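You operate a simulated robot arm through the tools that you are given. There is no shell and no other tool. Be economical: measure what you need, move in short steps, check, and stop when the job is done.

Carry out the task below with a simulated robot arm. There is one attempt and no reset: what you move stays moved.

Task
Hand out an oil change kit: the LONG filter carton and 150 ml of engine oil, in the orange tray.
Fine: pump into the OIL jug; shut the spout valve again; spill nothing; leave the other jug and the air vents alone. Set down upright: measuring jug, what you pick out. Where these are worked on the way, their far stop is far enough and under half their travel is too little: spout valve.

The check looks at the end state, three seconds after you hand in, the way a careful person would. Anything else that was tipped, shoved, dropped, spilled or broken makes it a failure.

Robot
A 7-joint arm with a fingered hand on a trunk, on a base that drives. Base frame: it is fixed to the floor where the robot stands at the start and does not move with it; the origin is under the middle of the robot, x ahead of it, y to its left, z up; the surface under the hand at the start is at about z = 900. Lengths are in mm, angles in degrees, forces in N, time in s.
Its first joint turns from -166.0 to 166.0 degrees. Places, roughly: brake fluid vent [700, -600, 1300]; coolant vent [900, -300, 1300]; inside of the orange tray [-200, -1600, 900]; pump handle [1100, 100, 1200]; spout valve [1100, 0, 1200]; water vent [0, -1500, 1300]. Payload 3.7 kg.
The tool frame sits at the grasp point between the pads (the TCP): z along the fingers, y along the line on which they close. The tips reach 25 mm beyond it. The gripper opens to 88 mm. The gripper's body begins 29 mm behind the TCP. The gripper is a hand of 5 fingers: y runs from the thumb to the fingers, the wrist lies at [-13, -106, -174] in the tool frame, and closing takes about 1.5 s.
Orientation is that of the tool frame in the base frame, as [roll, pitch, yaw] about the fixed x, y, z axes, in that order (R = Rz(yaw) Ry(pitch) Rx(roll)). With the fingers straight down and the wrist toward the robot, the tool's x, y and z point along [0, 1, 0], [1, 0, 0] and [0, 0, -1] of the base frame.

Tools
- The arm moves only by the tool move_arm. Its argument "motion" is a list of rows, each an object (a shift or turn left out is 0, a gripper value left out holds the last) with "offset": the shift along the tool's x, y, z in cm, a list of three; "angular": the turn, a rotation vector about the tool's x, y, z in degrees, a list of three; "fingers": the closure, from 0 (fully open) to 1 (shut). In form: [{"offset": [tx, ty, tz], "angular": [wx, wy, wz], "fingers": fingers}, ...]. A call has 1 to 10 rows; each row shifts and turns the commanded pose from where the row before left it, along the tool's axes as they then stand. Each row takes 0.2 s and may step no farther than 50 mm and 8.6 degrees from the row before; otherwise, or with a gripper value out of range, the whole call is refused. Where a pose cannot be reached the arm comes as near as it can. A force on the tool above 60 N (or 10 N above the force at the start of the call, whichever is more), or a blocked arm, ends the call early, and 0.2 s more pass. Each finger travels about 108 mm/s and halts on what it meets, pressing with about 30 N; the grip force reading is that of the motor and also rises with nothing between the fingers. The clock runs only during rows and for 0.2 s after the last one: add rows that do not move to give the fingers time. It gives the time, the measured TCP pose, the force on the tool (base axes), the opening and the grip force at its end, in the units of the frame above (readings bear some noise), with the torque about the TCP (base axes, N m) and any sound that the robot's microphone picked up.
- Cameras (640 x 400 px; columns grow to the right, rows downward): "scene" is now at [172.5, 166, 1317]; the picture's right is [-0.62, -0.78, 0.00], its down [-0.23, 0.19, -0.95] and it looks along [0.75, -0.59, -0.30] (base axes); focal length 248 px, centre (320, 200). "wrist" rides on the gripper at [59, -79, -105] in the tool frame; the picture's right is [-0.73, 0.32, -0.61], its down [-0.62, -0.68, 0.38] and it looks along [-0.29, 0.66, 0.70] (tool axes); focal length 234 px, centre (320, 200). There is no depth. A picture from a camera that has moved, and an enlarged one, comes with that camera's place and axes in the base frame and with its lens.
- camera(camera): a new picture of that camera. The clock stands still meanwhile.
- base_move(legs): drives the robot by 1 to 6 legs, each [ahead, left, turn to the left] in mm, mm and degrees, along the robot's own axes; the way and the turn of a leg run together, so that a leg with both is an arc; at most 1500 mm and 180 degrees a leg. The arm and the cameras ride along, it lands a little off, and it stops where it bumps. It gives what a move gives.
- hand_shape(shape): the hand has 5 fingers and takes this shape, open, in about a second: jaw (thumb against the fingers, like two jaws); tri (thumb and two fingers); tip (a fingertip pinch); poke (one finger out to press); point (the index stretched); flat (the hand flat); cup (the hand cupped); fist (a fist). The gripper value then closes the fingers along that shape, each until it touches; the sizes above hold for jaw. It gives what a move gives, with no picture.
- aim_head(pan, tilt): turns the head with the scene camera to pan (to the left, within 120 degrees either way) and tilt (down, from -29 to 69), counted from straight ahead of the robot. It gives what a move gives.
- close_up(camera, box): a new picture of the part [left, top, right, bottom] of that camera's present view, enlarged. The clock stands still meanwhile.
- hand_in(): hands the job in; it is judged then, once.

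Go step by step. Nothing tells you exact positions but the pictures and the camera data: compare them with the known pose of the tool, close in by small moves and look again before you grip or let go. The budget is 120 turns and 98 pictures, counting those below and the enlarged ones. Unless the task says otherwise, let go and move clear before handing in, and close with one line.

The tools are called after ">>>" as name(argument=value, ...) on one line, values as JSON. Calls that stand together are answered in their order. move_arm: Moves the arm, as the interface text tells. Its arguments: {"type":"object","properties":{"motion":{"type":"array","items":{"type":"object","properties":{"offset":{"type":"array","items":{"type":"number"}},"angular":{"type":"array","items":{"type":"number"}},"fingers":{"type":"number"}}}}},"required":["motion"]} The other tools are called the same way: hand_shape (shape) gives the hand a shape; base_move (legs) drives the base; aim_head (pan, tilt) turns the head that bears the scene camera; camera (camera) takes a picture; close_up (camera, box) takes an enlarged picture of a part of a camera's view; hand_in () hands the job in.

At the start:

```text
time: 0.0
tcp_pos: [743.1, -241.8, 999.6]
tcp_rot: [-179.9, 0.0, 90.0]
force: [0.3, 0.1, -0.7]
ft_torque: [-0.01, 0.01, -0.02]
finger_gap: 87.5
gripper_force: 0.0
shape: jaw
robot x, y, heading: [-3.6, -2.4, -0.1]
head pan, tilt: [-38.3, 17.4]
```

scene: 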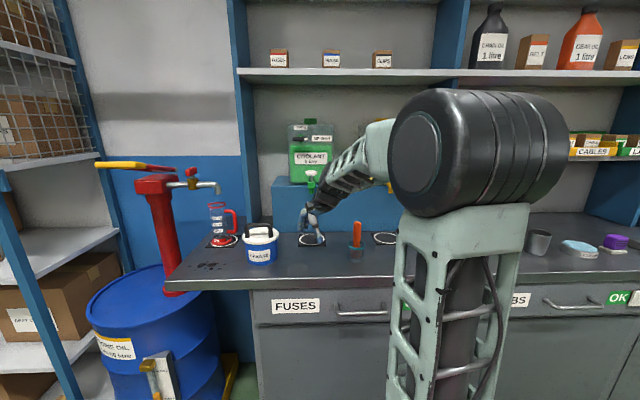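
wrist: 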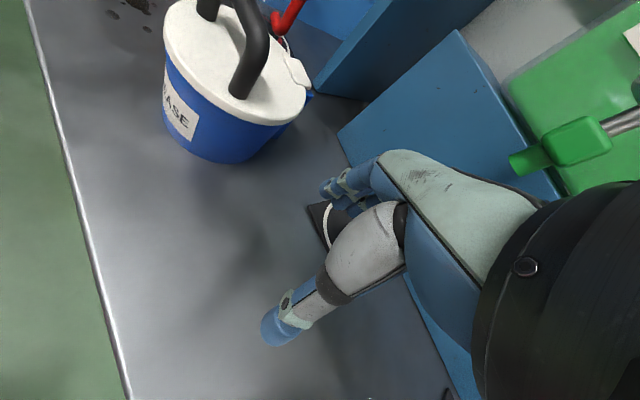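

I see a bench with an oil drum and red pump at left, a red-handled jug and other items. I'll look closer and around before moving.

>>> close_up(camera="scene", box=[80, 120, 340, 290])

>>> aim_head(pan=0, tilt=15)

>>> camera(camera="scene")

>>> aim_head(pan=-100, tilt=15)

>>> camera(camera="scene")

```text
2.35 times, centred on (210, 205) of scene
camera zoom: at [172.5, 166.0, 1317.0], right [-0.62, -0.78, 0.0], down [-0.23, 0.19, -0.95], along [0.75, -0.59, -0.3], focal length 584 px, centre (579, 188)
```

zoom: 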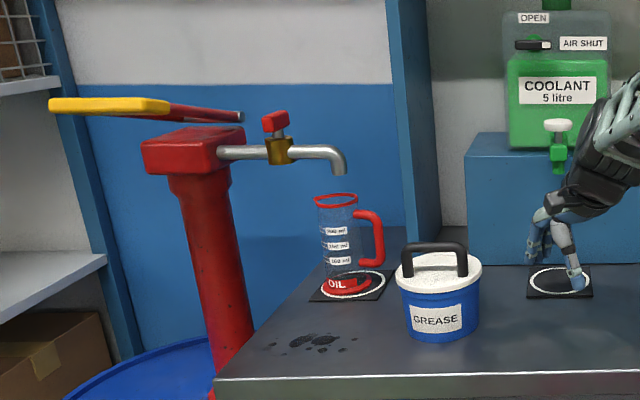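

```text
time: 1.1
tcp_pos: [743.2, -242.6, 999.9]
tcp_rot: [-179.9, 0.0, 90.0]
force: [0.5, 0.1, -0.4]
ft_torque: [0.02, 0.0, 0.01]
finger_gap: 87.3
gripper_force: 0.0
shape: jaw
robot x, y, heading: [1.5, -3.3, -0.1]
head pan, tilt: [0.0, 15.0]
```

```text
94 pictures are left
camera scene: at [192.7, 223.9, 1320.9], right [0.0, -1.0, 0.0], down [-0.26, 0.0, -0.97], along [0.97, 0.0, -0.26], focal length 248 px, centre (320, 200)
```

scene: 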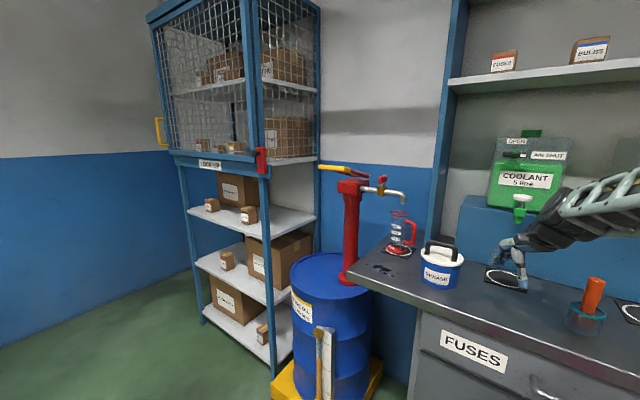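

```text
time: 2.8
tcp_pos: [744.0, -243.3, 999.7]
tcp_rot: [-179.9, 0.1, 90.0]
force: [0.3, -1.0, -0.6]
ft_torque: [-0.01, 0.02, 0.06]
finger_gap: 87.4
gripper_force: 0.0
shape: jaw
robot x, y, heading: [-0.7, 3.8, -0.0]
head pan, tilt: [-100.0, 15.0]
```

```text
93 pictures are left
camera scene: at [83.1, 132.0, 1320.9], right [-0.98, 0.17, 0.0], down [0.04, 0.25, -0.97], along [-0.17, -0.95, -0.26], focal length 248 px, centre (320, 200)
```

scene: 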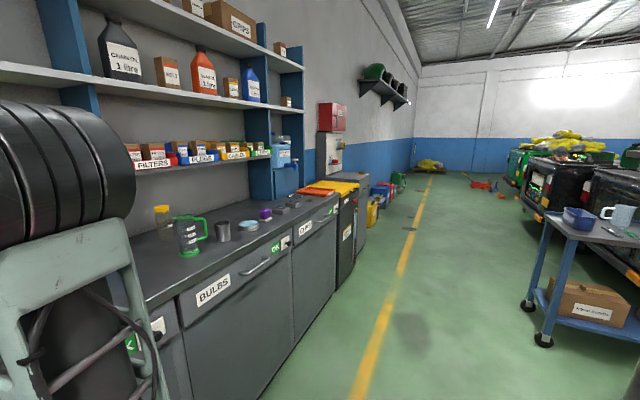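

The shelf has bins including FILTERS; the orange tray seems to be at the bench's far end. I'll zoom on these.

>>> close_up(camera="scene", box=[110, 40, 310, 190])

>>> close_up(camera="scene", box=[120, 160, 380, 300])

>>> aim_head(pan=10, tilt=15)

>>> close_up(camera="scene", box=[200, 80, 420, 390])

```text
2.67 times, centred on (210, 115) of scene
camera zoom: at [83.1, 132.0, 1320.9], right [-0.98, 0.17, 0.0], down [0.04, 0.25, -0.97], along [-0.17, -0.95, -0.26], focal length 661 px, centre (613, 427)
```

zoom: 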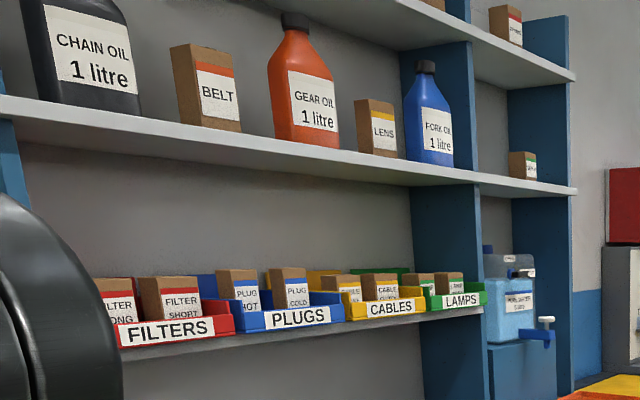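

```text
2.46 times, centred on (250, 230) of scene
camera zoom: at [83.1, 132.0, 1320.9], right [-0.98, 0.17, 0.0], down [0.04, 0.25, -0.97], along [-0.17, -0.95, -0.26], focal length 610 px, centre (492, 126)
```

zoom: 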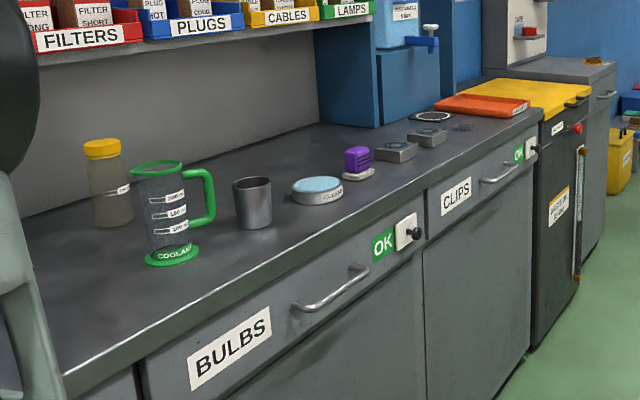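

```text
time: 4.7
tcp_pos: [743.2, -241.9, 1000.0]
tcp_rot: [180.0, 0.0, 89.9]
force: [-0.1, -0.1, -0.2]
ft_torque: [0.0, 0.0, 0.0]
finger_gap: 87.5
gripper_force: 0.1
shape: jaw
robot x, y, heading: [1.0, 1.5, 0.0]
head pan, tilt: [10.0, 15.0]
```

```text
1.29 times, centred on (310, 235) of scene
camera zoom: at [191.3, 240.1, 1320.9], right [0.17, -0.98, 0.0], down [-0.26, -0.04, -0.97], along [0.95, 0.17, -0.26], focal length 320 px, centre (333, 155)
```

zoom: 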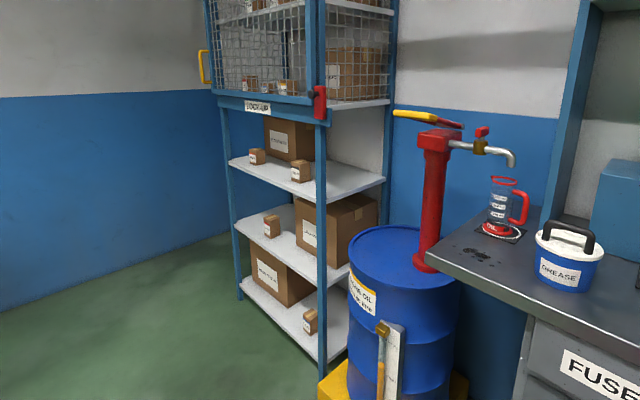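

Filter LONG is in the red FILTERS bin about (535,-780,1256). Now a closer look at pump, valve and jug.

>>> close_up(camera="scene", box=[330, 150, 450, 270])

>>> close_up(camera="scene", box=[365, 200, 425, 250])

>>> close_up(camera="scene", box=[300, 290, 360, 400])

```text
3.33 times, centred on (390, 210) of scene
camera zoom: at [191.3, 240.1, 1320.9], right [0.17, -0.98, 0.0], down [-0.26, -0.04, -0.97], along [0.95, 0.17, -0.26], focal length 827 px, centre (87, 167)
```

zoom: 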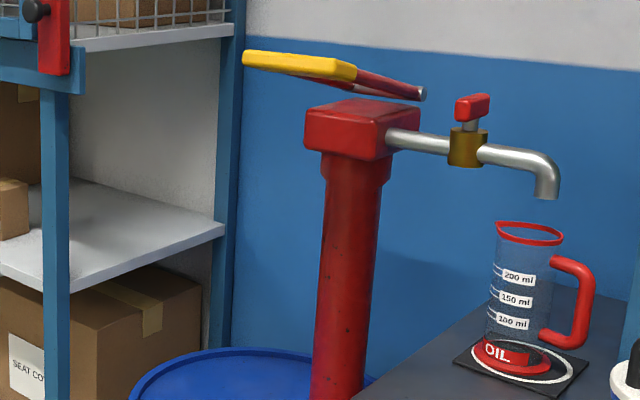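

```text
8.00 times, centred on (395, 225) of scene
camera zoom: at [191.3, 240.1, 1320.9], right [0.17, -0.98, 0.0], down [-0.26, -0.04, -0.97], along [0.95, 0.17, -0.26], focal length 1984 px, centre (-280, 0)
```

zoom: 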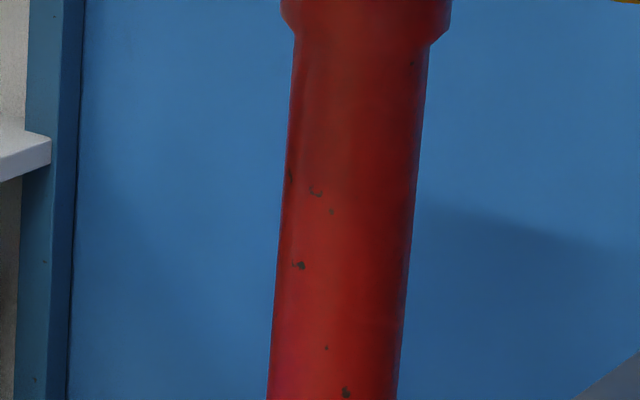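

```text
3.64 times, centred on (330, 345) of scene
camera zoom: at [191.3, 240.1, 1320.9], right [0.17, -0.98, 0.0], down [-0.26, -0.04, -0.97], along [0.95, 0.17, -0.26], focal length 902 px, centre (284, -327)
```

zoom: 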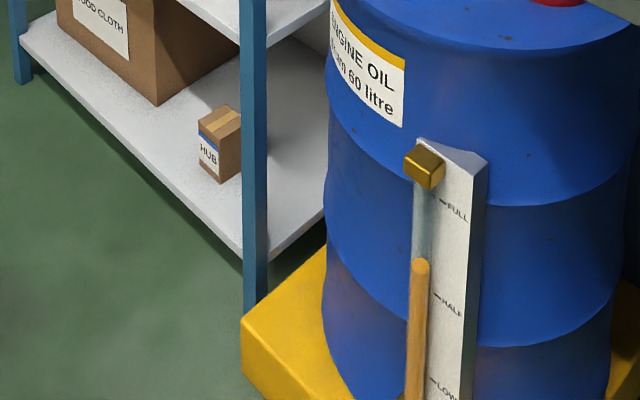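

Estimated: jug about (1028,-57), spout tip z≈1080, valve ≈(1078,0,1160), handle grip end ≈(1140,229,1198). I'll lift and retract the hand, then drive closer.

>>> move_arm(motion=[{"offset": [0, 0, -5]}, {"offset": [0, 0, -5]}, {"offset": [0, 0, -5]}, {"offset": [0, -3, -4]}, {"offset": [0, -5, 0]}, {"offset": [0, -5, 0]}, {"offset": [0, -5, 0]}, {"offset": [0, -5, 0]}, {"offset": [0, -5, 0]}, {"offset": [0, -5, 0]}])

>>> base_move(legs=[[360, 20, 0]])

>>> aim_head(pan=-10, tilt=15)

>>> camera(camera="scene")

```text
time: 6.9
tcp_pos: [414.9, -242.5, 1187.9]
tcp_rot: [-180.0, 0.1, 89.9]
force: [0.8, -0.2, 0.8]
ft_torque: [0.0, 0.02, 0.0]
finger_gap: 87.9
gripper_force: 0.1
shape: jaw
robot x, y, heading: [0.7, 2.5, 0.2]
head pan, tilt: [10.0, 15.0]
```

```text
time: 8.8
tcp_pos: [680.7, -229.9, 1187.7]
tcp_rot: [-179.6, 0.0, 89.2]
force: [0.0, -0.6, -0.7]
ft_torque: [0.01, -0.01, 0.05]
finger_gap: 87.7
gripper_force: 0.1
shape: jaw
robot x, y, heading: [265.7, 20.5, -0.8]
head pan, tilt: [10.0, 15.0]
stopped in leg 1: the robot was blocked; the commanded pose is now the measured one
```

```text
time: 9.6
tcp_pos: [680.4, -228.6, 1187.3]
tcp_rot: [-179.7, 0.1, 89.3]
force: [0.1, -0.1, -0.3]
ft_torque: [0.0, 0.0, -0.01]
finger_gap: 87.7
gripper_force: 0.0
shape: jaw
robot x, y, heading: [271.4, 19.7, -1.0]
head pan, tilt: [-10.0, 15.0]
```

```text
86 pictures are left
camera scene: at [461.9, 224.4, 1320.9], right [-0.19, -0.98, 0.0], down [-0.25, 0.05, -0.97], along [0.95, -0.18, -0.26], focal length 248 px, centre (320, 200)
```

scene: 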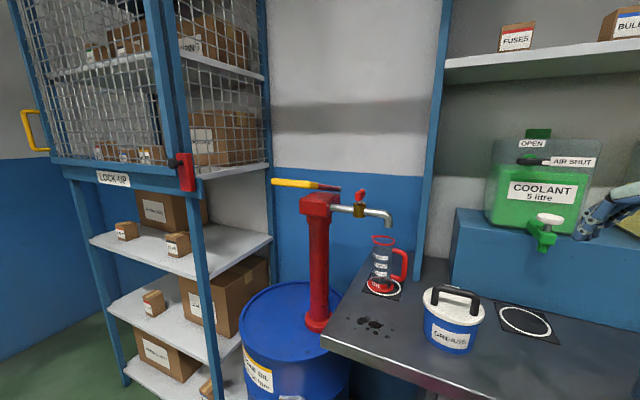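

Blocked at x≈268 by the bench, which should still be within reach. I'll zoom in on the pump from here.

>>> close_up(camera="scene", box=[260, 165, 420, 265])

>>> close_up(camera="scene", box=[340, 220, 420, 310])

```text
4.00 times, centred on (340, 215) of scene
camera zoom: at [461.9, 224.4, 1320.9], right [-0.19, -0.98, 0.0], down [-0.25, 0.05, -0.97], along [0.95, -0.18, -0.26], focal length 992 px, centre (240, 140)
```

zoom: 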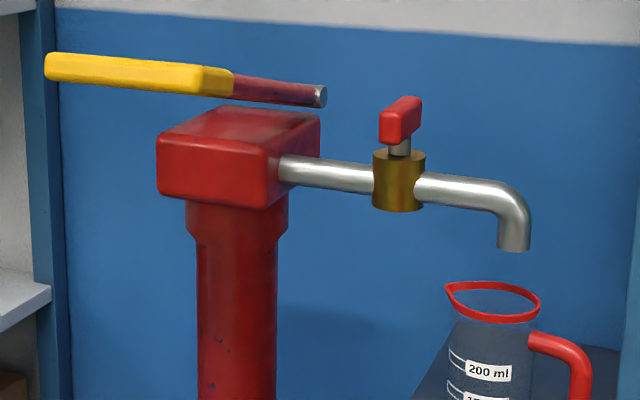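

```text
4.44 times, centred on (380, 265) of scene
camera zoom: at [461.9, 224.4, 1320.9], right [-0.19, -0.98, 0.0], down [-0.25, 0.05, -0.97], along [0.95, -0.18, -0.26], focal length 1102 px, centre (53, -89)
```

zoom: 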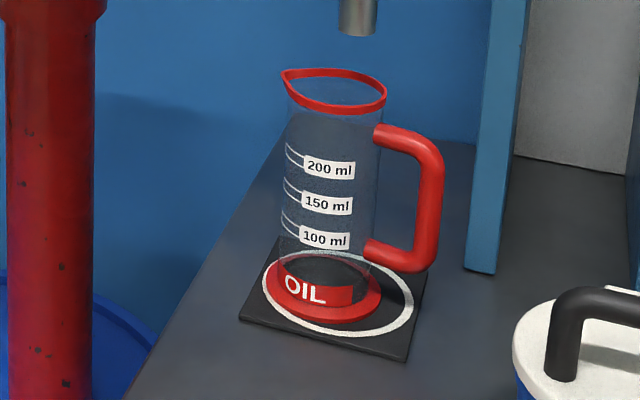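

Triangulated: spout tip (1020,-65,1085) over the jug mouth (1023,-55,1048), valve lever (1053,4,1167) lying across the pipe (closed), handle grip end ≈(1115,228,1198). I'll move the hand above the valve.

>>> move_arm(motion=[{"offset": [0, 0, -5]}, {"offset": [2.5, 3.8, -1.5]}, {"offset": [2.5, 4, -1.5]}, {"offset": [2.5, 4, -1.2]}, {"offset": [2.5, 4, 0]}, {"offset": [2.5, 4, 0]}, {"offset": [2.5, 4, 0]}, {"offset": [2.5, 4, 0]}, {"offset": [2.5, 4, 0]}, {"offset": [2.5, 4, 0]}])

>>> move_arm(motion=[{"offset": [0.8, 1.5, 0], "angular": [0, 0, -8.5], "fingers": 0.2}, {"angular": [0, 0, -8.5], "fingers": 0.4}, {"angular": [0, 0, -8.5]}, {"angular": [0, 0, -8.5]}, {"angular": [0, 0, -8.5]}, {"angular": [0, 0, -8.5]}, {"angular": [0, 0, -8.5]}])

>>> camera(camera="scene")

>>> camera(camera="wrist")

```text
time: 11.8
tcp_pos: [1041.5, -8.9, 1277.4]
tcp_rot: [-179.7, -0.2, 89.2]
force: [0.1, -0.2, 0.3]
ft_torque: [0.01, -0.04, 0.01]
finger_gap: 87.8
gripper_force: 0.1
shape: jaw
robot x, y, heading: [267.7, 19.6, -0.9]
head pan, tilt: [-10.0, 15.0]
```

```text
time: 13.4
tcp_pos: [1058.1, -1.6, 1276.7]
tcp_rot: [-179.9, -0.3, 148.8]
force: [-0.2, -0.8, 0.3]
ft_torque: [-0.01, -0.02, -0.03]
finger_gap: 53.2
gripper_force: 0.1
shape: jaw
robot x, y, heading: [269.0, 24.2, -0.9]
head pan, tilt: [-10.0, 15.0]
```

```text
83 pictures are left
camera scene: at [461.8, 224.4, 1320.9], right [-0.19, -0.98, 0.0], down [-0.25, 0.05, -0.97], along [0.95, -0.18, -0.26], focal length 248 px, centre (320, 200)
```

scene: 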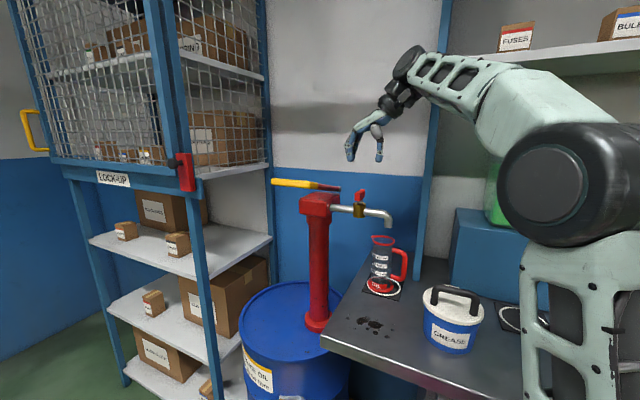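

```text
82 pictures are left
camera wrist: at [965.7, -38.8, 1381.8], right [0.79, -0.1, 0.6], down [0.18, -0.91, -0.39], along [0.58, 0.41, -0.7], focal length 234 px, centre (320, 200)
```

wrist: 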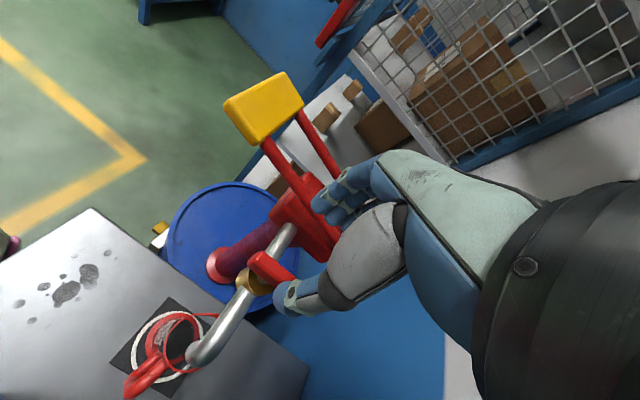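

The wrist view shows the handle is a fork with a yellow grip bar, and the lever just left-below the fingers. I'll zoom in to locate them exactly.

>>> close_up(camera="wrist", box=[160, 60, 400, 380])

>>> close_up(camera="scene", box=[260, 110, 420, 230])

```text
1.25 times, centred on (280, 220) of wrist
camera zoom: at [965.7, -38.8, 1381.8], right [0.79, -0.1, 0.6], down [0.18, -0.91, -0.39], along [0.58, 0.41, -0.7], focal length 293 px, centre (370, 175)
```

zoom: 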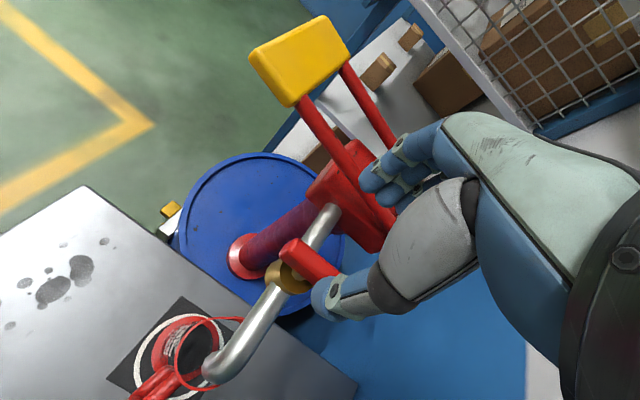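

```text
3.33 times, centred on (340, 170) of scene
camera zoom: at [461.8, 224.4, 1320.9], right [-0.19, -0.98, 0.0], down [-0.25, 0.05, -0.97], along [0.95, -0.18, -0.26], focal length 827 px, centre (253, 300)
```

zoom: 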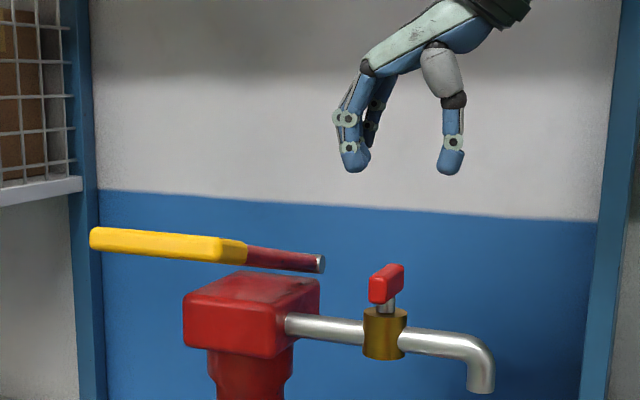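

Lever centre refined to (1069,-2), top z≈1178, pointing at -29°, so my hand is aligned with it. I'll narrow the fingers, centre, and descend part way.

>>> move_arm(motion=[{"offset": [-1.2, 0.4, 0], "fingers": 0.6}, {"offset": [0, 0, 3]}, {"offset": [0, 0, 3]}])

>>> close_up(camera="wrist", box=[160, 100, 400, 380])

>>> close_up(camera="scene", box=[290, 130, 410, 220])

```text
time: 14.2
tcp_pos: [1068.9, -5.2, 1217.9]
tcp_rot: [-179.9, -0.3, 148.8]
force: [0.7, 1.0, 1.1]
ft_torque: [0.01, -0.01, 0.03]
finger_gap: 35.6
gripper_force: 0.0
shape: jaw
robot x, y, heading: [269.1, 19.5, -0.9]
head pan, tilt: [-10.0, 15.0]
```

```text
1.43 times, centred on (280, 240) of wrist
camera zoom: at [975.9, -42.4, 1323.1], right [0.79, -0.1, 0.6], down [0.18, -0.91, -0.39], along [0.58, 0.41, -0.7], focal length 334 px, centre (377, 143)
```

zoom: 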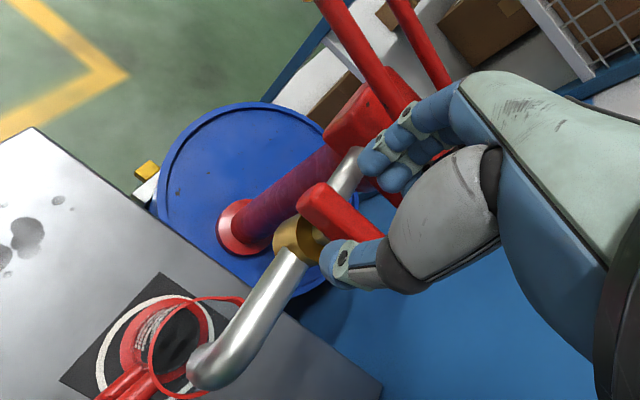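

```text
4.44 times, centred on (350, 175) of scene
camera zoom: at [461.8, 224.3, 1320.9], right [-0.19, -0.98, 0.0], down [-0.25, 0.05, -0.97], along [0.95, -0.18, -0.26], focal length 1102 px, centre (187, 311)
```

zoom: 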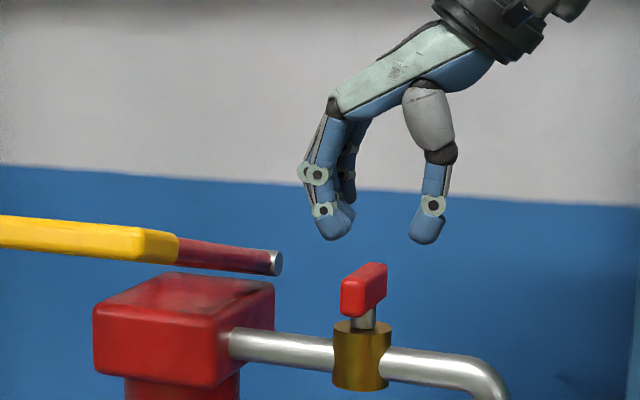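

The hand needs about 5 mm more toward the pump to centre on the lever. I'll shift and descend to z≈1190, then check.

>>> move_arm(motion=[{"offset": [0, 0.5, 0]}, {"offset": [0, 0, 2.6]}])

>>> close_up(camera="scene", box=[310, 150, 390, 210])

```text
time: 14.8
tcp_pos: [1070.3, -1.8, 1190.6]
tcp_rot: [-179.9, -0.2, 148.6]
force: [0.2, -0.7, -0.6]
ft_torque: [-0.05, 0.02, 0.01]
finger_gap: 35.7
gripper_force: 0.2
shape: jaw
robot x, y, heading: [269.2, 17.7, -0.9]
head pan, tilt: [-10.0, 15.0]
```

```text
6.67 times, centred on (350, 180) of scene
camera zoom: at [461.9, 224.3, 1320.9], right [-0.19, -0.98, 0.0], down [-0.25, 0.05, -0.97], along [0.95, -0.18, -0.26], focal length 1654 px, centre (120, 333)
```

zoom: 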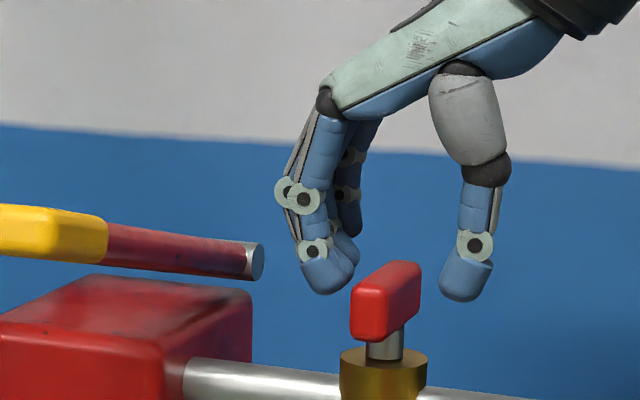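

The near finger edge is just in line with the lever edge; I'll open slightly, descend the last 18 mm, and check.

>>> move_arm(motion=[{"fingers": 0.51}, {"offset": [0, 0.1, 0.9]}, {"offset": [0, 0, 0.9]}])

>>> close_up(camera="scene", box=[310, 150, 390, 210])

```text
time: 15.6
tcp_pos: [1072.5, -1.1, 1173.2]
tcp_rot: [-179.9, -0.2, 148.7]
force: [0.1, -0.8, -0.5]
ft_torque: [-0.02, -0.05, 0.02]
finger_gap: 42.7
gripper_force: 0.0
shape: jaw
robot x, y, heading: [268.7, 21.6, -0.7]
head pan, tilt: [-10.0, 15.0]
```

```text
6.67 times, centred on (350, 180) of scene
camera zoom: at [461.9, 224.3, 1320.9], right [-0.19, -0.98, 0.0], down [-0.25, 0.05, -0.97], along [0.95, -0.18, -0.26], focal length 1654 px, centre (120, 333)
```

zoom: 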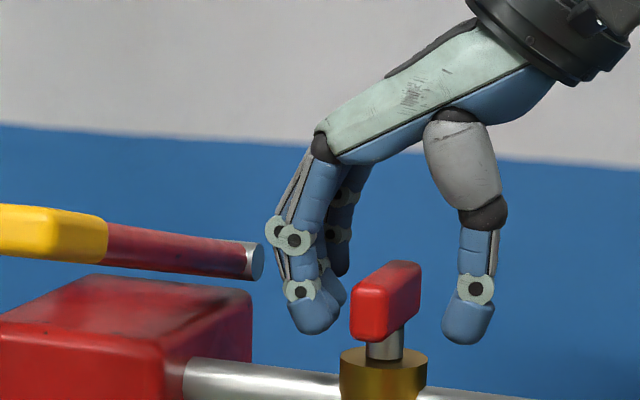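

The lever is between thumb and fingers, clear of everything. I'll close and try a small clockwise turn.

>>> move_arm(motion=[{"fingers": 0.75}, {"fingers": 0.9}, {"fingers": 0.9}, {"fingers": 0.9}])

>>> move_arm(motion=[{"angular": [0, 0, 6]}, {"angular": [0, 0, 6]}, {"angular": [0, 0, 6]}])

>>> close_up(camera="scene", box=[310, 150, 390, 210])

```text
time: 16.6
tcp_pos: [1071.8, -0.2, 1172.1]
tcp_rot: [-179.8, -0.2, 148.8]
force: [4.5, 8.2, 3.7]
ft_torque: [0.19, -0.14, 0.08]
finger_gap: 9.7
gripper_force: 0.0
shape: jaw
robot x, y, heading: [270.3, 19.1, -0.8]
head pan, tilt: [-10.0, 15.0]
```

```text
time: 17.4
tcp_pos: [1072.1, 2.7, 1173.5]
tcp_rot: [-179.8, -0.3, 130.8]
force: [5.5, 18.5, 3.2]
ft_torque: [0.26, -0.16, 0.59]
finger_gap: 9.4
gripper_force: 0.0
shape: jaw
robot x, y, heading: [263.5, 19.0, -1.0]
head pan, tilt: [-10.0, 15.0]
```

```text
6.67 times, centred on (350, 180) of scene
camera zoom: at [462.1, 225.3, 1320.7], right [-0.19, -0.98, 0.0], down [-0.25, 0.05, -0.97], along [0.95, -0.18, -0.26], focal length 1654 px, centre (120, 333)
```

zoom: 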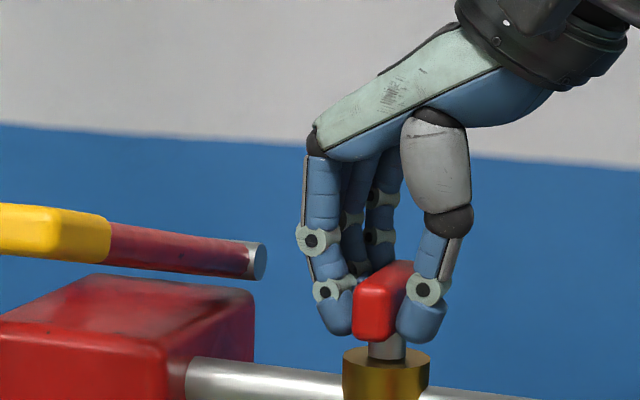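

Clockwise is resisted (0.6 N·m, lever unmoved), so it probably opens the other way. I'll turn back and try counter-clockwise.

>>> move_arm(motion=[{"angular": [0, 0, -6]}, {"angular": [0, 0, -6]}, {"angular": [0, 0, -6]}, {"angular": [0, 0, -6]}, {"angular": [0, 0, -6]}, {"angular": [0, 0, -6]}])

>>> close_up(camera="scene", box=[310, 150, 390, 210])

```text
time: 18.8
tcp_pos: [1072.9, 1.0, 1172.0]
tcp_rot: [180.0, -0.3, 166.7]
force: [0.4, -1.0, 1.2]
ft_torque: [-0.05, -0.01, -0.02]
finger_gap: 9.5
gripper_force: 0.1
shape: jaw
robot x, y, heading: [268.0, 18.2, -0.8]
head pan, tilt: [-10.0, 15.0]
```

```text
6.67 times, centred on (350, 180) of scene
camera zoom: at [461.9, 224.2, 1320.9], right [-0.19, -0.98, 0.0], down [-0.25, 0.05, -0.97], along [0.95, -0.18, -0.26], focal length 1654 px, centre (120, 333)
```

zoom: 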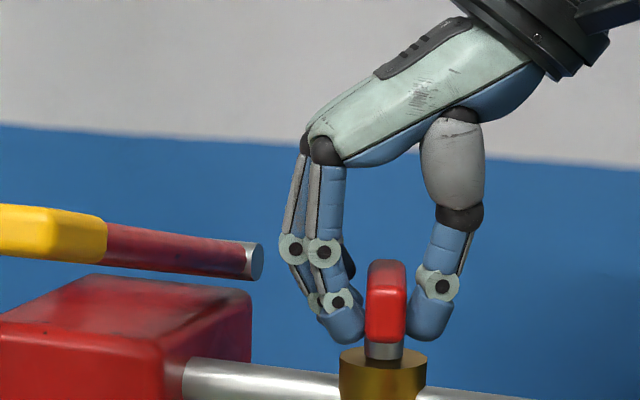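

It turns freely counter-clockwise. Continuing in steps.

>>> move_arm(motion=[{"angular": [0, 0, -6]}, {"angular": [0, 0, -6]}, {"angular": [0, 0, -6]}, {"angular": [0, 0, -6]}, {"angular": [0, 0, -6]}])

>>> camera(camera="scene")

```text
time: 20.0
tcp_pos: [1072.1, 1.5, 1173.0]
tcp_rot: [180.0, -0.3, -163.2]
force: [-1.2, -3.2, 2.9]
ft_torque: [-0.09, -0.04, -0.06]
finger_gap: 9.4
gripper_force: 0.0
shape: jaw
robot x, y, heading: [272.4, 17.4, -0.8]
head pan, tilt: [-10.0, 15.0]
```

```text
73 pictures are left
camera scene: at [461.8, 224.2, 1320.9], right [-0.19, -0.98, 0.0], down [-0.25, 0.05, -0.97], along [0.95, -0.18, -0.26], focal length 248 px, centre (320, 200)
```

scene: 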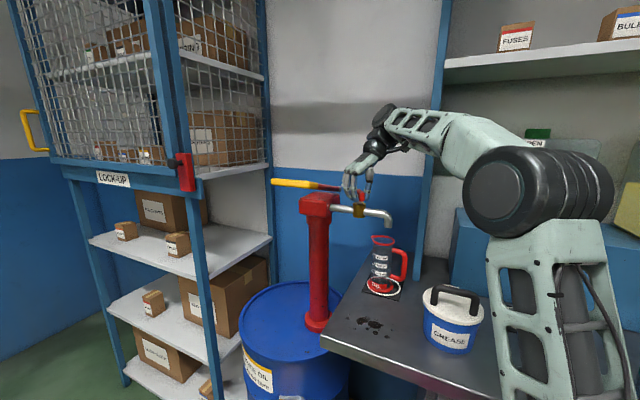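

Still clear of the post and wall; continuing.

>>> move_arm(motion=[{"angular": [0, 0, -6]}, {"angular": [0, 0, -6]}, {"angular": [0, 0, -6]}, {"angular": [0, 0, -6]}, {"angular": [0, 0, -6]}, {"angular": [0, 0, -6]}, {"angular": [0, 0, -5]}])

>>> close_up(camera="scene", box=[270, 80, 470, 230])

```text
time: 21.0
tcp_pos: [1080.0, -16.0, 1164.1]
tcp_rot: [-179.8, -2.0, -146.3]
force: [-11.3, 21.7, 10.3]
ft_torque: [0.6, 0.29, 0.21]
finger_gap: 12.5
gripper_force: 0.1
shape: jaw
out of reach, approached as far as the arm can: row 4
robot x, y, heading: [263.0, 22.2, -0.6]
head pan, tilt: [-10.0, 15.0]
stopped in row 4: the force on the tool passed its limit at 85 N (the readings are from after the stop); the commanded pose is now the measured one
```

```text
2.67 times, centred on (370, 155) of scene
camera zoom: at [461.0, 225.9, 1320.9], right [-0.19, -0.98, 0.0], down [-0.25, 0.05, -0.97], along [0.95, -0.18, -0.26], focal length 661 px, centre (187, 320)
```

zoom: 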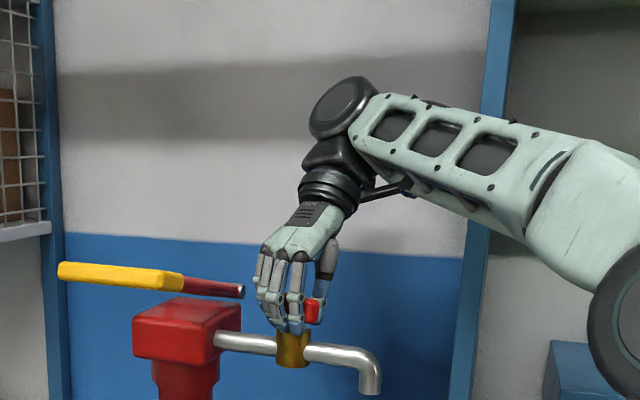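

The arm ran out of reach at about 65° of turn. I'll release, back off upward and look at the lever.

>>> move_arm(motion=[{"fingers": 0.6}, {"fingers": 0.5}, {"fingers": 0.5}, {"offset": [0, 0, -4]}, {"offset": [0, 0, -4]}, {"angular": [0, 0, 8]}, {"angular": [0, 0, 8]}, {"angular": [0, 0, 8]}, {"angular": [0, 0, 8]}])

>>> close_up(camera="scene", box=[310, 150, 390, 210])

>>> camera(camera="wrist")

```text
time: 23.0
tcp_pos: [1070.5, -10.1, 1175.1]
tcp_rot: [-178.6, -1.8, -178.7]
force: [0.2, 0.4, 0.4]
ft_torque: [-0.02, 0.01, -0.02]
finger_gap: 43.7
gripper_force: 0.1
shape: jaw
out of reach, approached as far as the arm can: row 4, 5
robot x, y, heading: [264.8, 24.1, -1.2]
head pan, tilt: [-10.0, 15.0]
```

```text
6.67 times, centred on (350, 180) of scene
camera zoom: at [462.1, 224.5, 1320.9], right [-0.19, -0.98, 0.0], down [-0.25, 0.05, -0.97], along [0.95, -0.18, -0.26], focal length 1654 px, centre (120, 333)
```

zoom: 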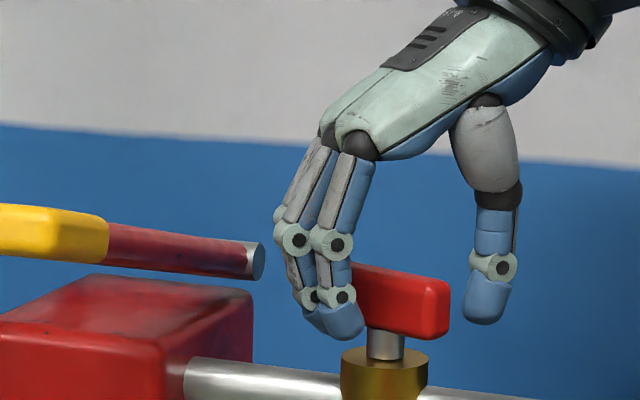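

```text
70 pictures are left
camera wrist: at [1015.8, -86.8, 1283.7], right [0.74, 0.35, 0.58], down [0.63, -0.68, -0.39], along [0.25, 0.65, -0.72], focal length 234 px, centre (320, 200)
```

wrist: 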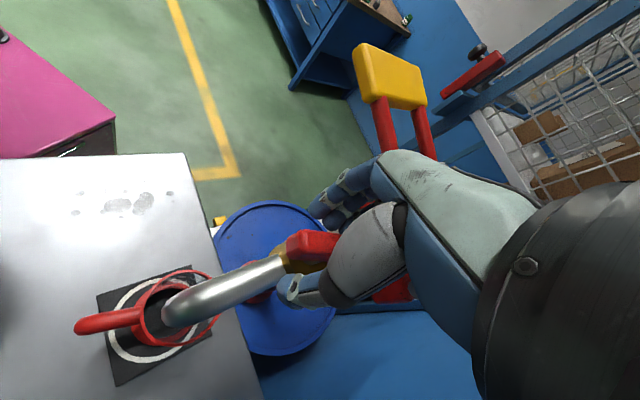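

The lever is now ~65–70° of 90° open, above half travel; that also keeps it reachable for re-closing. Now I'll lift the hand clear and turn it to natural orientation.

>>> move_arm(motion=[{"offset": [0, 0, -3]}, {"offset": [0, 0, -3]}, {"offset": [0, 0, -3]}, {"angular": [0, 0, 8]}, {"angular": [0, 0, 8]}, {"angular": [0, 0, 8]}, {"angular": [0, 0, 8], "fingers": 0}])

>>> camera(camera="wrist")

>>> close_up(camera="scene", box=[260, 150, 420, 250])

```text
time: 24.6
tcp_pos: [1074.1, -6.1, 1264.9]
tcp_rot: [-177.9, -0.7, 149.2]
force: [0.5, -1.0, 0.5]
ft_torque: [-0.02, 0.05, -0.01]
finger_gap: 87.7
gripper_force: 0.0
shape: jaw
robot x, y, heading: [268.3, 18.1, -0.9]
head pan, tilt: [-10.0, 15.0]
```

```text
69 pictures are left
camera wrist: at [984.6, -41.4, 1372.5], right [0.81, -0.08, 0.59], down [0.18, -0.91, -0.37], along [0.56, 0.4, -0.72], focal length 234 px, centre (320, 200)
```

wrist: 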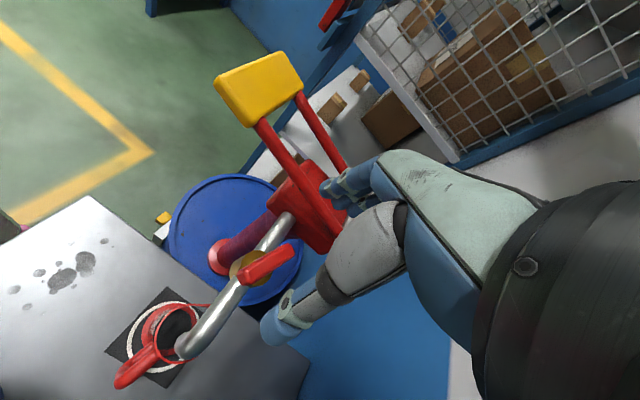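

```text
4.00 times, centred on (340, 200) of scene
camera zoom: at [462.2, 224.5, 1320.9], right [-0.19, -0.98, 0.0], down [-0.25, 0.05, -0.97], along [0.95, -0.18, -0.26], focal length 992 px, centre (240, 200)
```

zoom: 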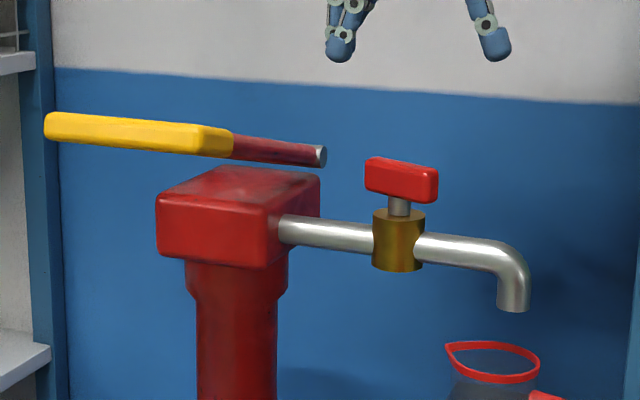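

The handle is a fork: the yellow bar (centre ≈(1056,174,1200), long axis parallel to the pipe) with arms running over the pump head to a pivot behind. I'll move above the bar with fingers closed, ready to press down.

>>> move_arm(motion=[{"offset": [0, 0, -2], "fingers": 0.5}, {"offset": [2.7, 3.6, 0], "fingers": 1}, {"offset": [2.7, 3.6, 0]}, {"offset": [2.7, 3.6, 0]}, {"offset": [2.7, 3.6, 0]}, {"angular": [0, 0, 8.4]}, {"angular": [0, 0, 8.4]}, {"angular": [0, 0, 8.4]}, {"angular": [0, 0, 8.4]}])

>>> move_arm(motion=[{"angular": [0, 0, 8.4]}, {"angular": [0, 0, 8.4]}, {"angular": [0, 0, 8.4]}, {"angular": [0, 0, 8.4]}, {"angular": [0, 0, 8.4]}, {"angular": [0, 0, 8.4]}, {"angular": [0, 0, 8.0]}])

>>> close_up(camera="scene", box=[250, 110, 410, 230])

>>> camera(camera="wrist")

```text
time: 26.6
tcp_pos: [1053.4, 173.0, 1281.1]
tcp_rot: [-177.8, 0.7, 115.8]
force: [-0.1, 0.5, -0.2]
ft_torque: [0.02, -0.02, 0.0]
finger_gap: 0.2
gripper_force: 30.4
shape: jaw
robot x, y, heading: [265.4, 19.6, -0.8]
head pan, tilt: [-10.0, 15.0]
```

```text
time: 28.2
tcp_pos: [1054.0, 174.2, 1281.4]
tcp_rot: [-179.4, 2.1, 57.4]
force: [0.1, 0.0, -0.4]
ft_torque: [0.01, -0.02, 0.0]
finger_gap: 0.0
gripper_force: 30.1
shape: jaw
robot x, y, heading: [268.2, 19.1, -1.0]
head pan, tilt: [-10.0, 15.0]
```

```text
3.33 times, centred on (330, 170) of scene
camera zoom: at [462.0, 224.5, 1320.9], right [-0.19, -0.98, 0.0], down [-0.25, 0.05, -0.97], along [0.95, -0.18, -0.26], focal length 827 px, centre (287, 300)
```

zoom: 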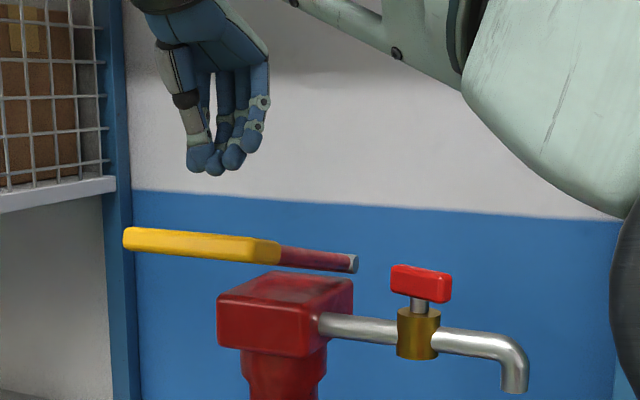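

```text
66 pictures are left
camera wrist: at [1020.7, 268.3, 1384.0], right [-0.1, -0.77, 0.63], down [-0.92, -0.17, -0.35], along [0.38, -0.62, -0.69], focal length 234 px, centre (320, 200)
```

wrist: 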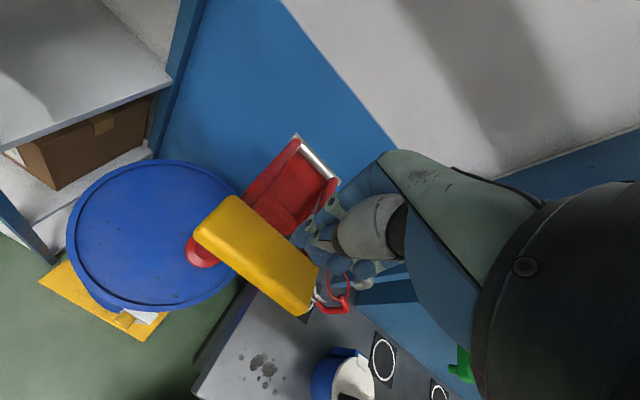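

The fork's pivot axle is behind the head at ≈(1175,75); bar centre (1056,182). I'll press down in small steps and watch the force.

>>> move_arm(motion=[{"offset": [0.7, -0.2, 3]}, {"offset": [0, 0, 1]}, {"offset": [0, 0, 1]}, {"offset": [0, 0, 1]}, {"offset": [0, 0, 1]}])

>>> close_up(camera="scene", box=[250, 110, 410, 230])

```text
time: 29.4
tcp_pos: [1055.6, 179.3, 1211.4]
tcp_rot: [-179.5, 2.1, 57.5]
force: [-0.9, 0.4, 4.3]
ft_torque: [0.05, 0.03, 0.01]
finger_gap: 0.0
gripper_force: 29.9
shape: jaw
robot x, y, heading: [266.3, 17.9, -1.0]
head pan, tilt: [-10.0, 15.0]
```

```text
3.33 times, centred on (330, 170) of scene
camera zoom: at [461.8, 224.6, 1320.9], right [-0.19, -0.98, 0.0], down [-0.25, 0.05, -0.97], along [0.95, -0.18, -0.26], focal length 827 px, centre (287, 300)
```

zoom: 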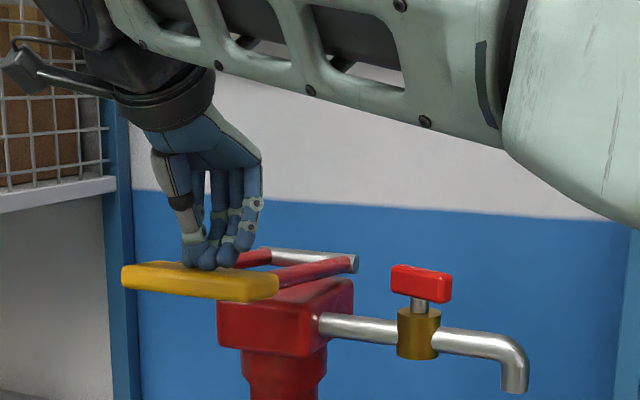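

The handle is moving down with only ~4 N. I'll press further and check flow into the jug.

>>> move_arm(motion=[{"offset": [0, 0, 1]}, {"offset": [0, 0, 1]}])

>>> close_up(camera="scene", box=[260, 160, 440, 300])

```text
time: 30.0
tcp_pos: [1054.0, 178.5, 1191.2]
tcp_rot: [-179.3, 2.2, 57.4]
force: [-0.3, 2.5, 5.9]
ft_torque: [0.09, -0.01, 0.01]
finger_gap: 0.0
gripper_force: 30.0
shape: jaw
robot x, y, heading: [268.7, 20.9, -0.8]
head pan, tilt: [-10.0, 15.0]
```

```text
2.86 times, centred on (350, 230) of scene
camera zoom: at [461.8, 224.7, 1320.9], right [-0.19, -0.98, 0.0], down [-0.25, 0.05, -0.97], along [0.95, -0.18, -0.26], focal length 709 px, centre (234, 114)
```

zoom: 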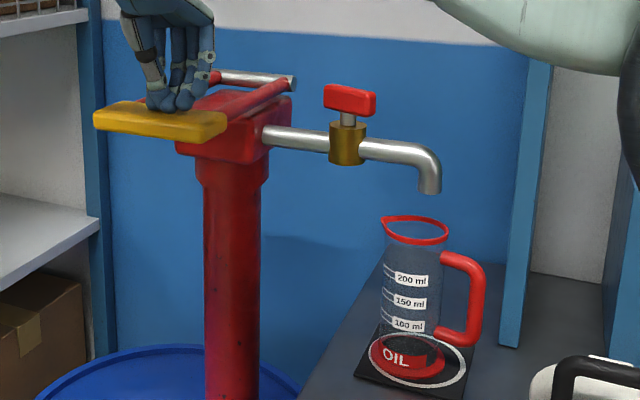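

>>> move_arm(motion=[{"offset": [0, 0, 1]}, {"offset": [0, 0, 1]}])

>>> close_up(camera="scene", box=[340, 200, 420, 300])

```text
time: 30.6
tcp_pos: [1052.2, 178.7, 1171.5]
tcp_rot: [-179.4, 2.0, 57.5]
force: [1.9, 0.8, 6.0]
ft_torque: [0.07, -0.02, -0.02]
finger_gap: 0.0
gripper_force: 29.6
shape: jaw
robot x, y, heading: [265.8, 20.4, -0.9]
head pan, tilt: [-10.0, 15.0]
```

```text
4.00 times, centred on (380, 250) of scene
camera zoom: at [461.9, 224.6, 1320.9], right [-0.19, -0.98, 0.0], down [-0.25, 0.05, -0.97], along [0.95, -0.18, -0.26], focal length 992 px, centre (80, 0)
```

zoom: 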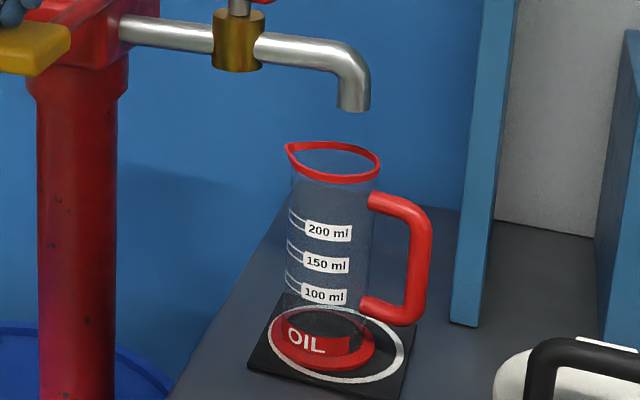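

No oil visible yet. Pressing to the bottom stop.

>>> move_arm(motion=[{"offset": [0, 0, 1]}, {"offset": [0, 0, 1]}, {"offset": [0, 0, 1]}])

>>> close_up(camera="scene", box=[250, 170, 420, 300])

```text
time: 31.4
tcp_pos: [1050.8, 175.1, 1141.2]
tcp_rot: [-179.4, 2.1, 57.4]
force: [1.0, 0.1, 8.0]
ft_torque: [0.02, -0.1, 0.03]
finger_gap: 0.0
gripper_force: 29.9
shape: jaw
robot x, y, heading: [266.8, 22.2, -1.0]
head pan, tilt: [-10.0, 15.0]
```

```text
3.08 times, centred on (335, 235) of scene
camera zoom: at [461.8, 224.6, 1320.9], right [-0.19, -0.98, 0.0], down [-0.25, 0.05, -0.97], along [0.95, -0.18, -0.26], focal length 763 px, centre (274, 92)
```

zoom: 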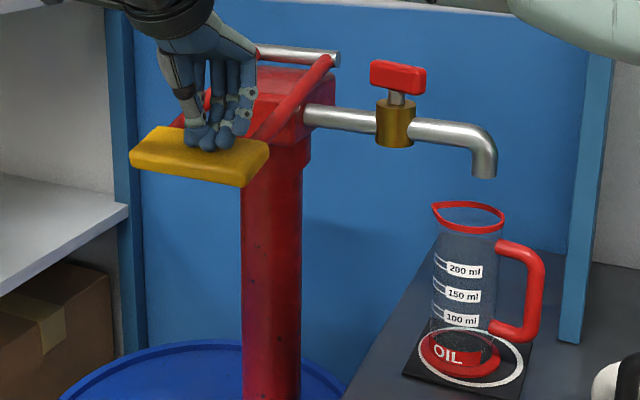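

>>> move_arm(motion=[{"offset": [0, 0, 1]}, {"offset": [0, 0, 1]}, {"offset": [0, 0, 1]}])

>>> close_up(camera="scene", box=[250, 170, 420, 300])

```text
time: 31.9
tcp_pos: [1049.1, 177.7, 1139.6]
tcp_rot: [-180.0, 1.3, 57.7]
force: [-6.5, 3.4, 15.6]
ft_torque: [0.04, 0.03, 0.01]
finger_gap: 0.0
gripper_force: 30.2
shape: jaw
robot x, y, heading: [265.7, 18.4, -0.9]
head pan, tilt: [-10.0, 15.0]
stopped in row 2: the force on the tool passed its limit at 70 N (the readings are from after the stop); the commanded pose is now the measured one
```

```text
3.08 times, centred on (335, 235) of scene
camera zoom: at [461.1, 224.8, 1321.0], right [-0.19, -0.98, 0.0], down [-0.25, 0.05, -0.97], along [0.95, -0.18, -0.26], focal length 763 px, centre (274, 92)
```

zoom: 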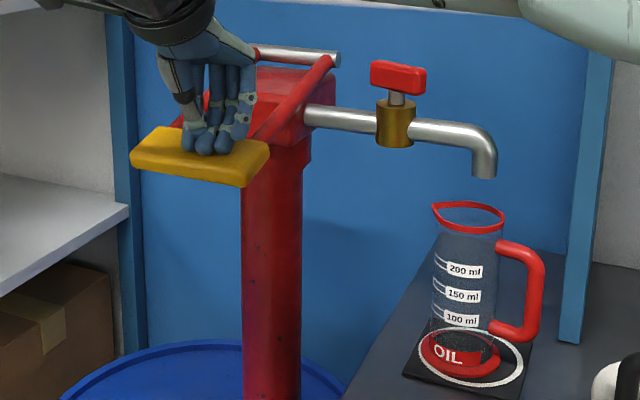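

Bottom stop reached. I'll lift to see whether the handle springs back, and look at the jug.

>>> move_arm(motion=[{"offset": [0, 0, -3]}, {"offset": [0, 0, -3]}, {"offset": [0, 0, -3]}])

>>> close_up(camera="scene", box=[250, 150, 420, 300])

>>> close_up(camera="scene", box=[360, 230, 410, 300])

```text
time: 32.6
tcp_pos: [1050.8, 176.9, 1226.0]
tcp_rot: [-179.8, 1.4, 57.6]
force: [0.5, 0.5, 2.7]
ft_torque: [0.05, -0.06, -0.02]
finger_gap: 0.0
gripper_force: 30.0
shape: jaw
robot x, y, heading: [265.9, 19.1, -1.2]
head pan, tilt: [-10.0, 15.0]
```

```text
2.67 times, centred on (335, 225) of scene
camera zoom: at [462.0, 224.6, 1320.9], right [-0.19, -0.98, 0.0], down [-0.25, 0.05, -0.97], along [0.95, -0.18, -0.26], focal length 661 px, centre (280, 133)
```

zoom: 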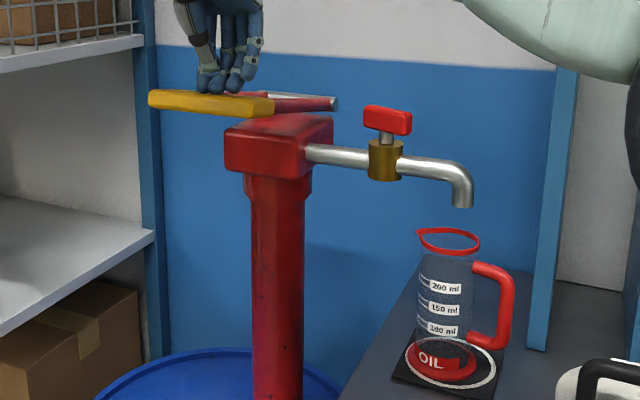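

```text
5.71 times, centred on (385, 265) of scene
camera zoom: at [462.0, 224.6, 1320.9], right [-0.19, -0.98, 0.0], down [-0.25, 0.05, -0.97], along [0.95, -0.18, -0.26], focal length 1417 px, centre (-51, -171)
```

zoom: 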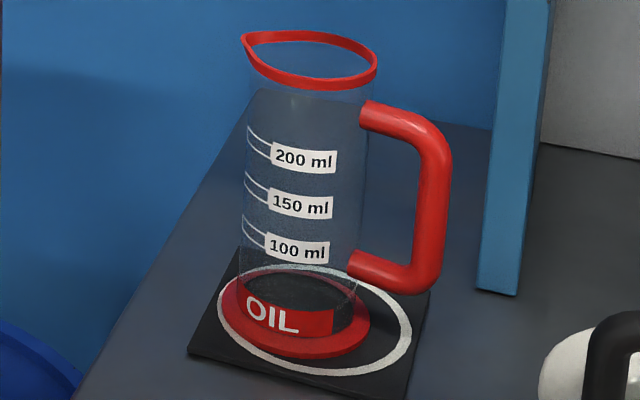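

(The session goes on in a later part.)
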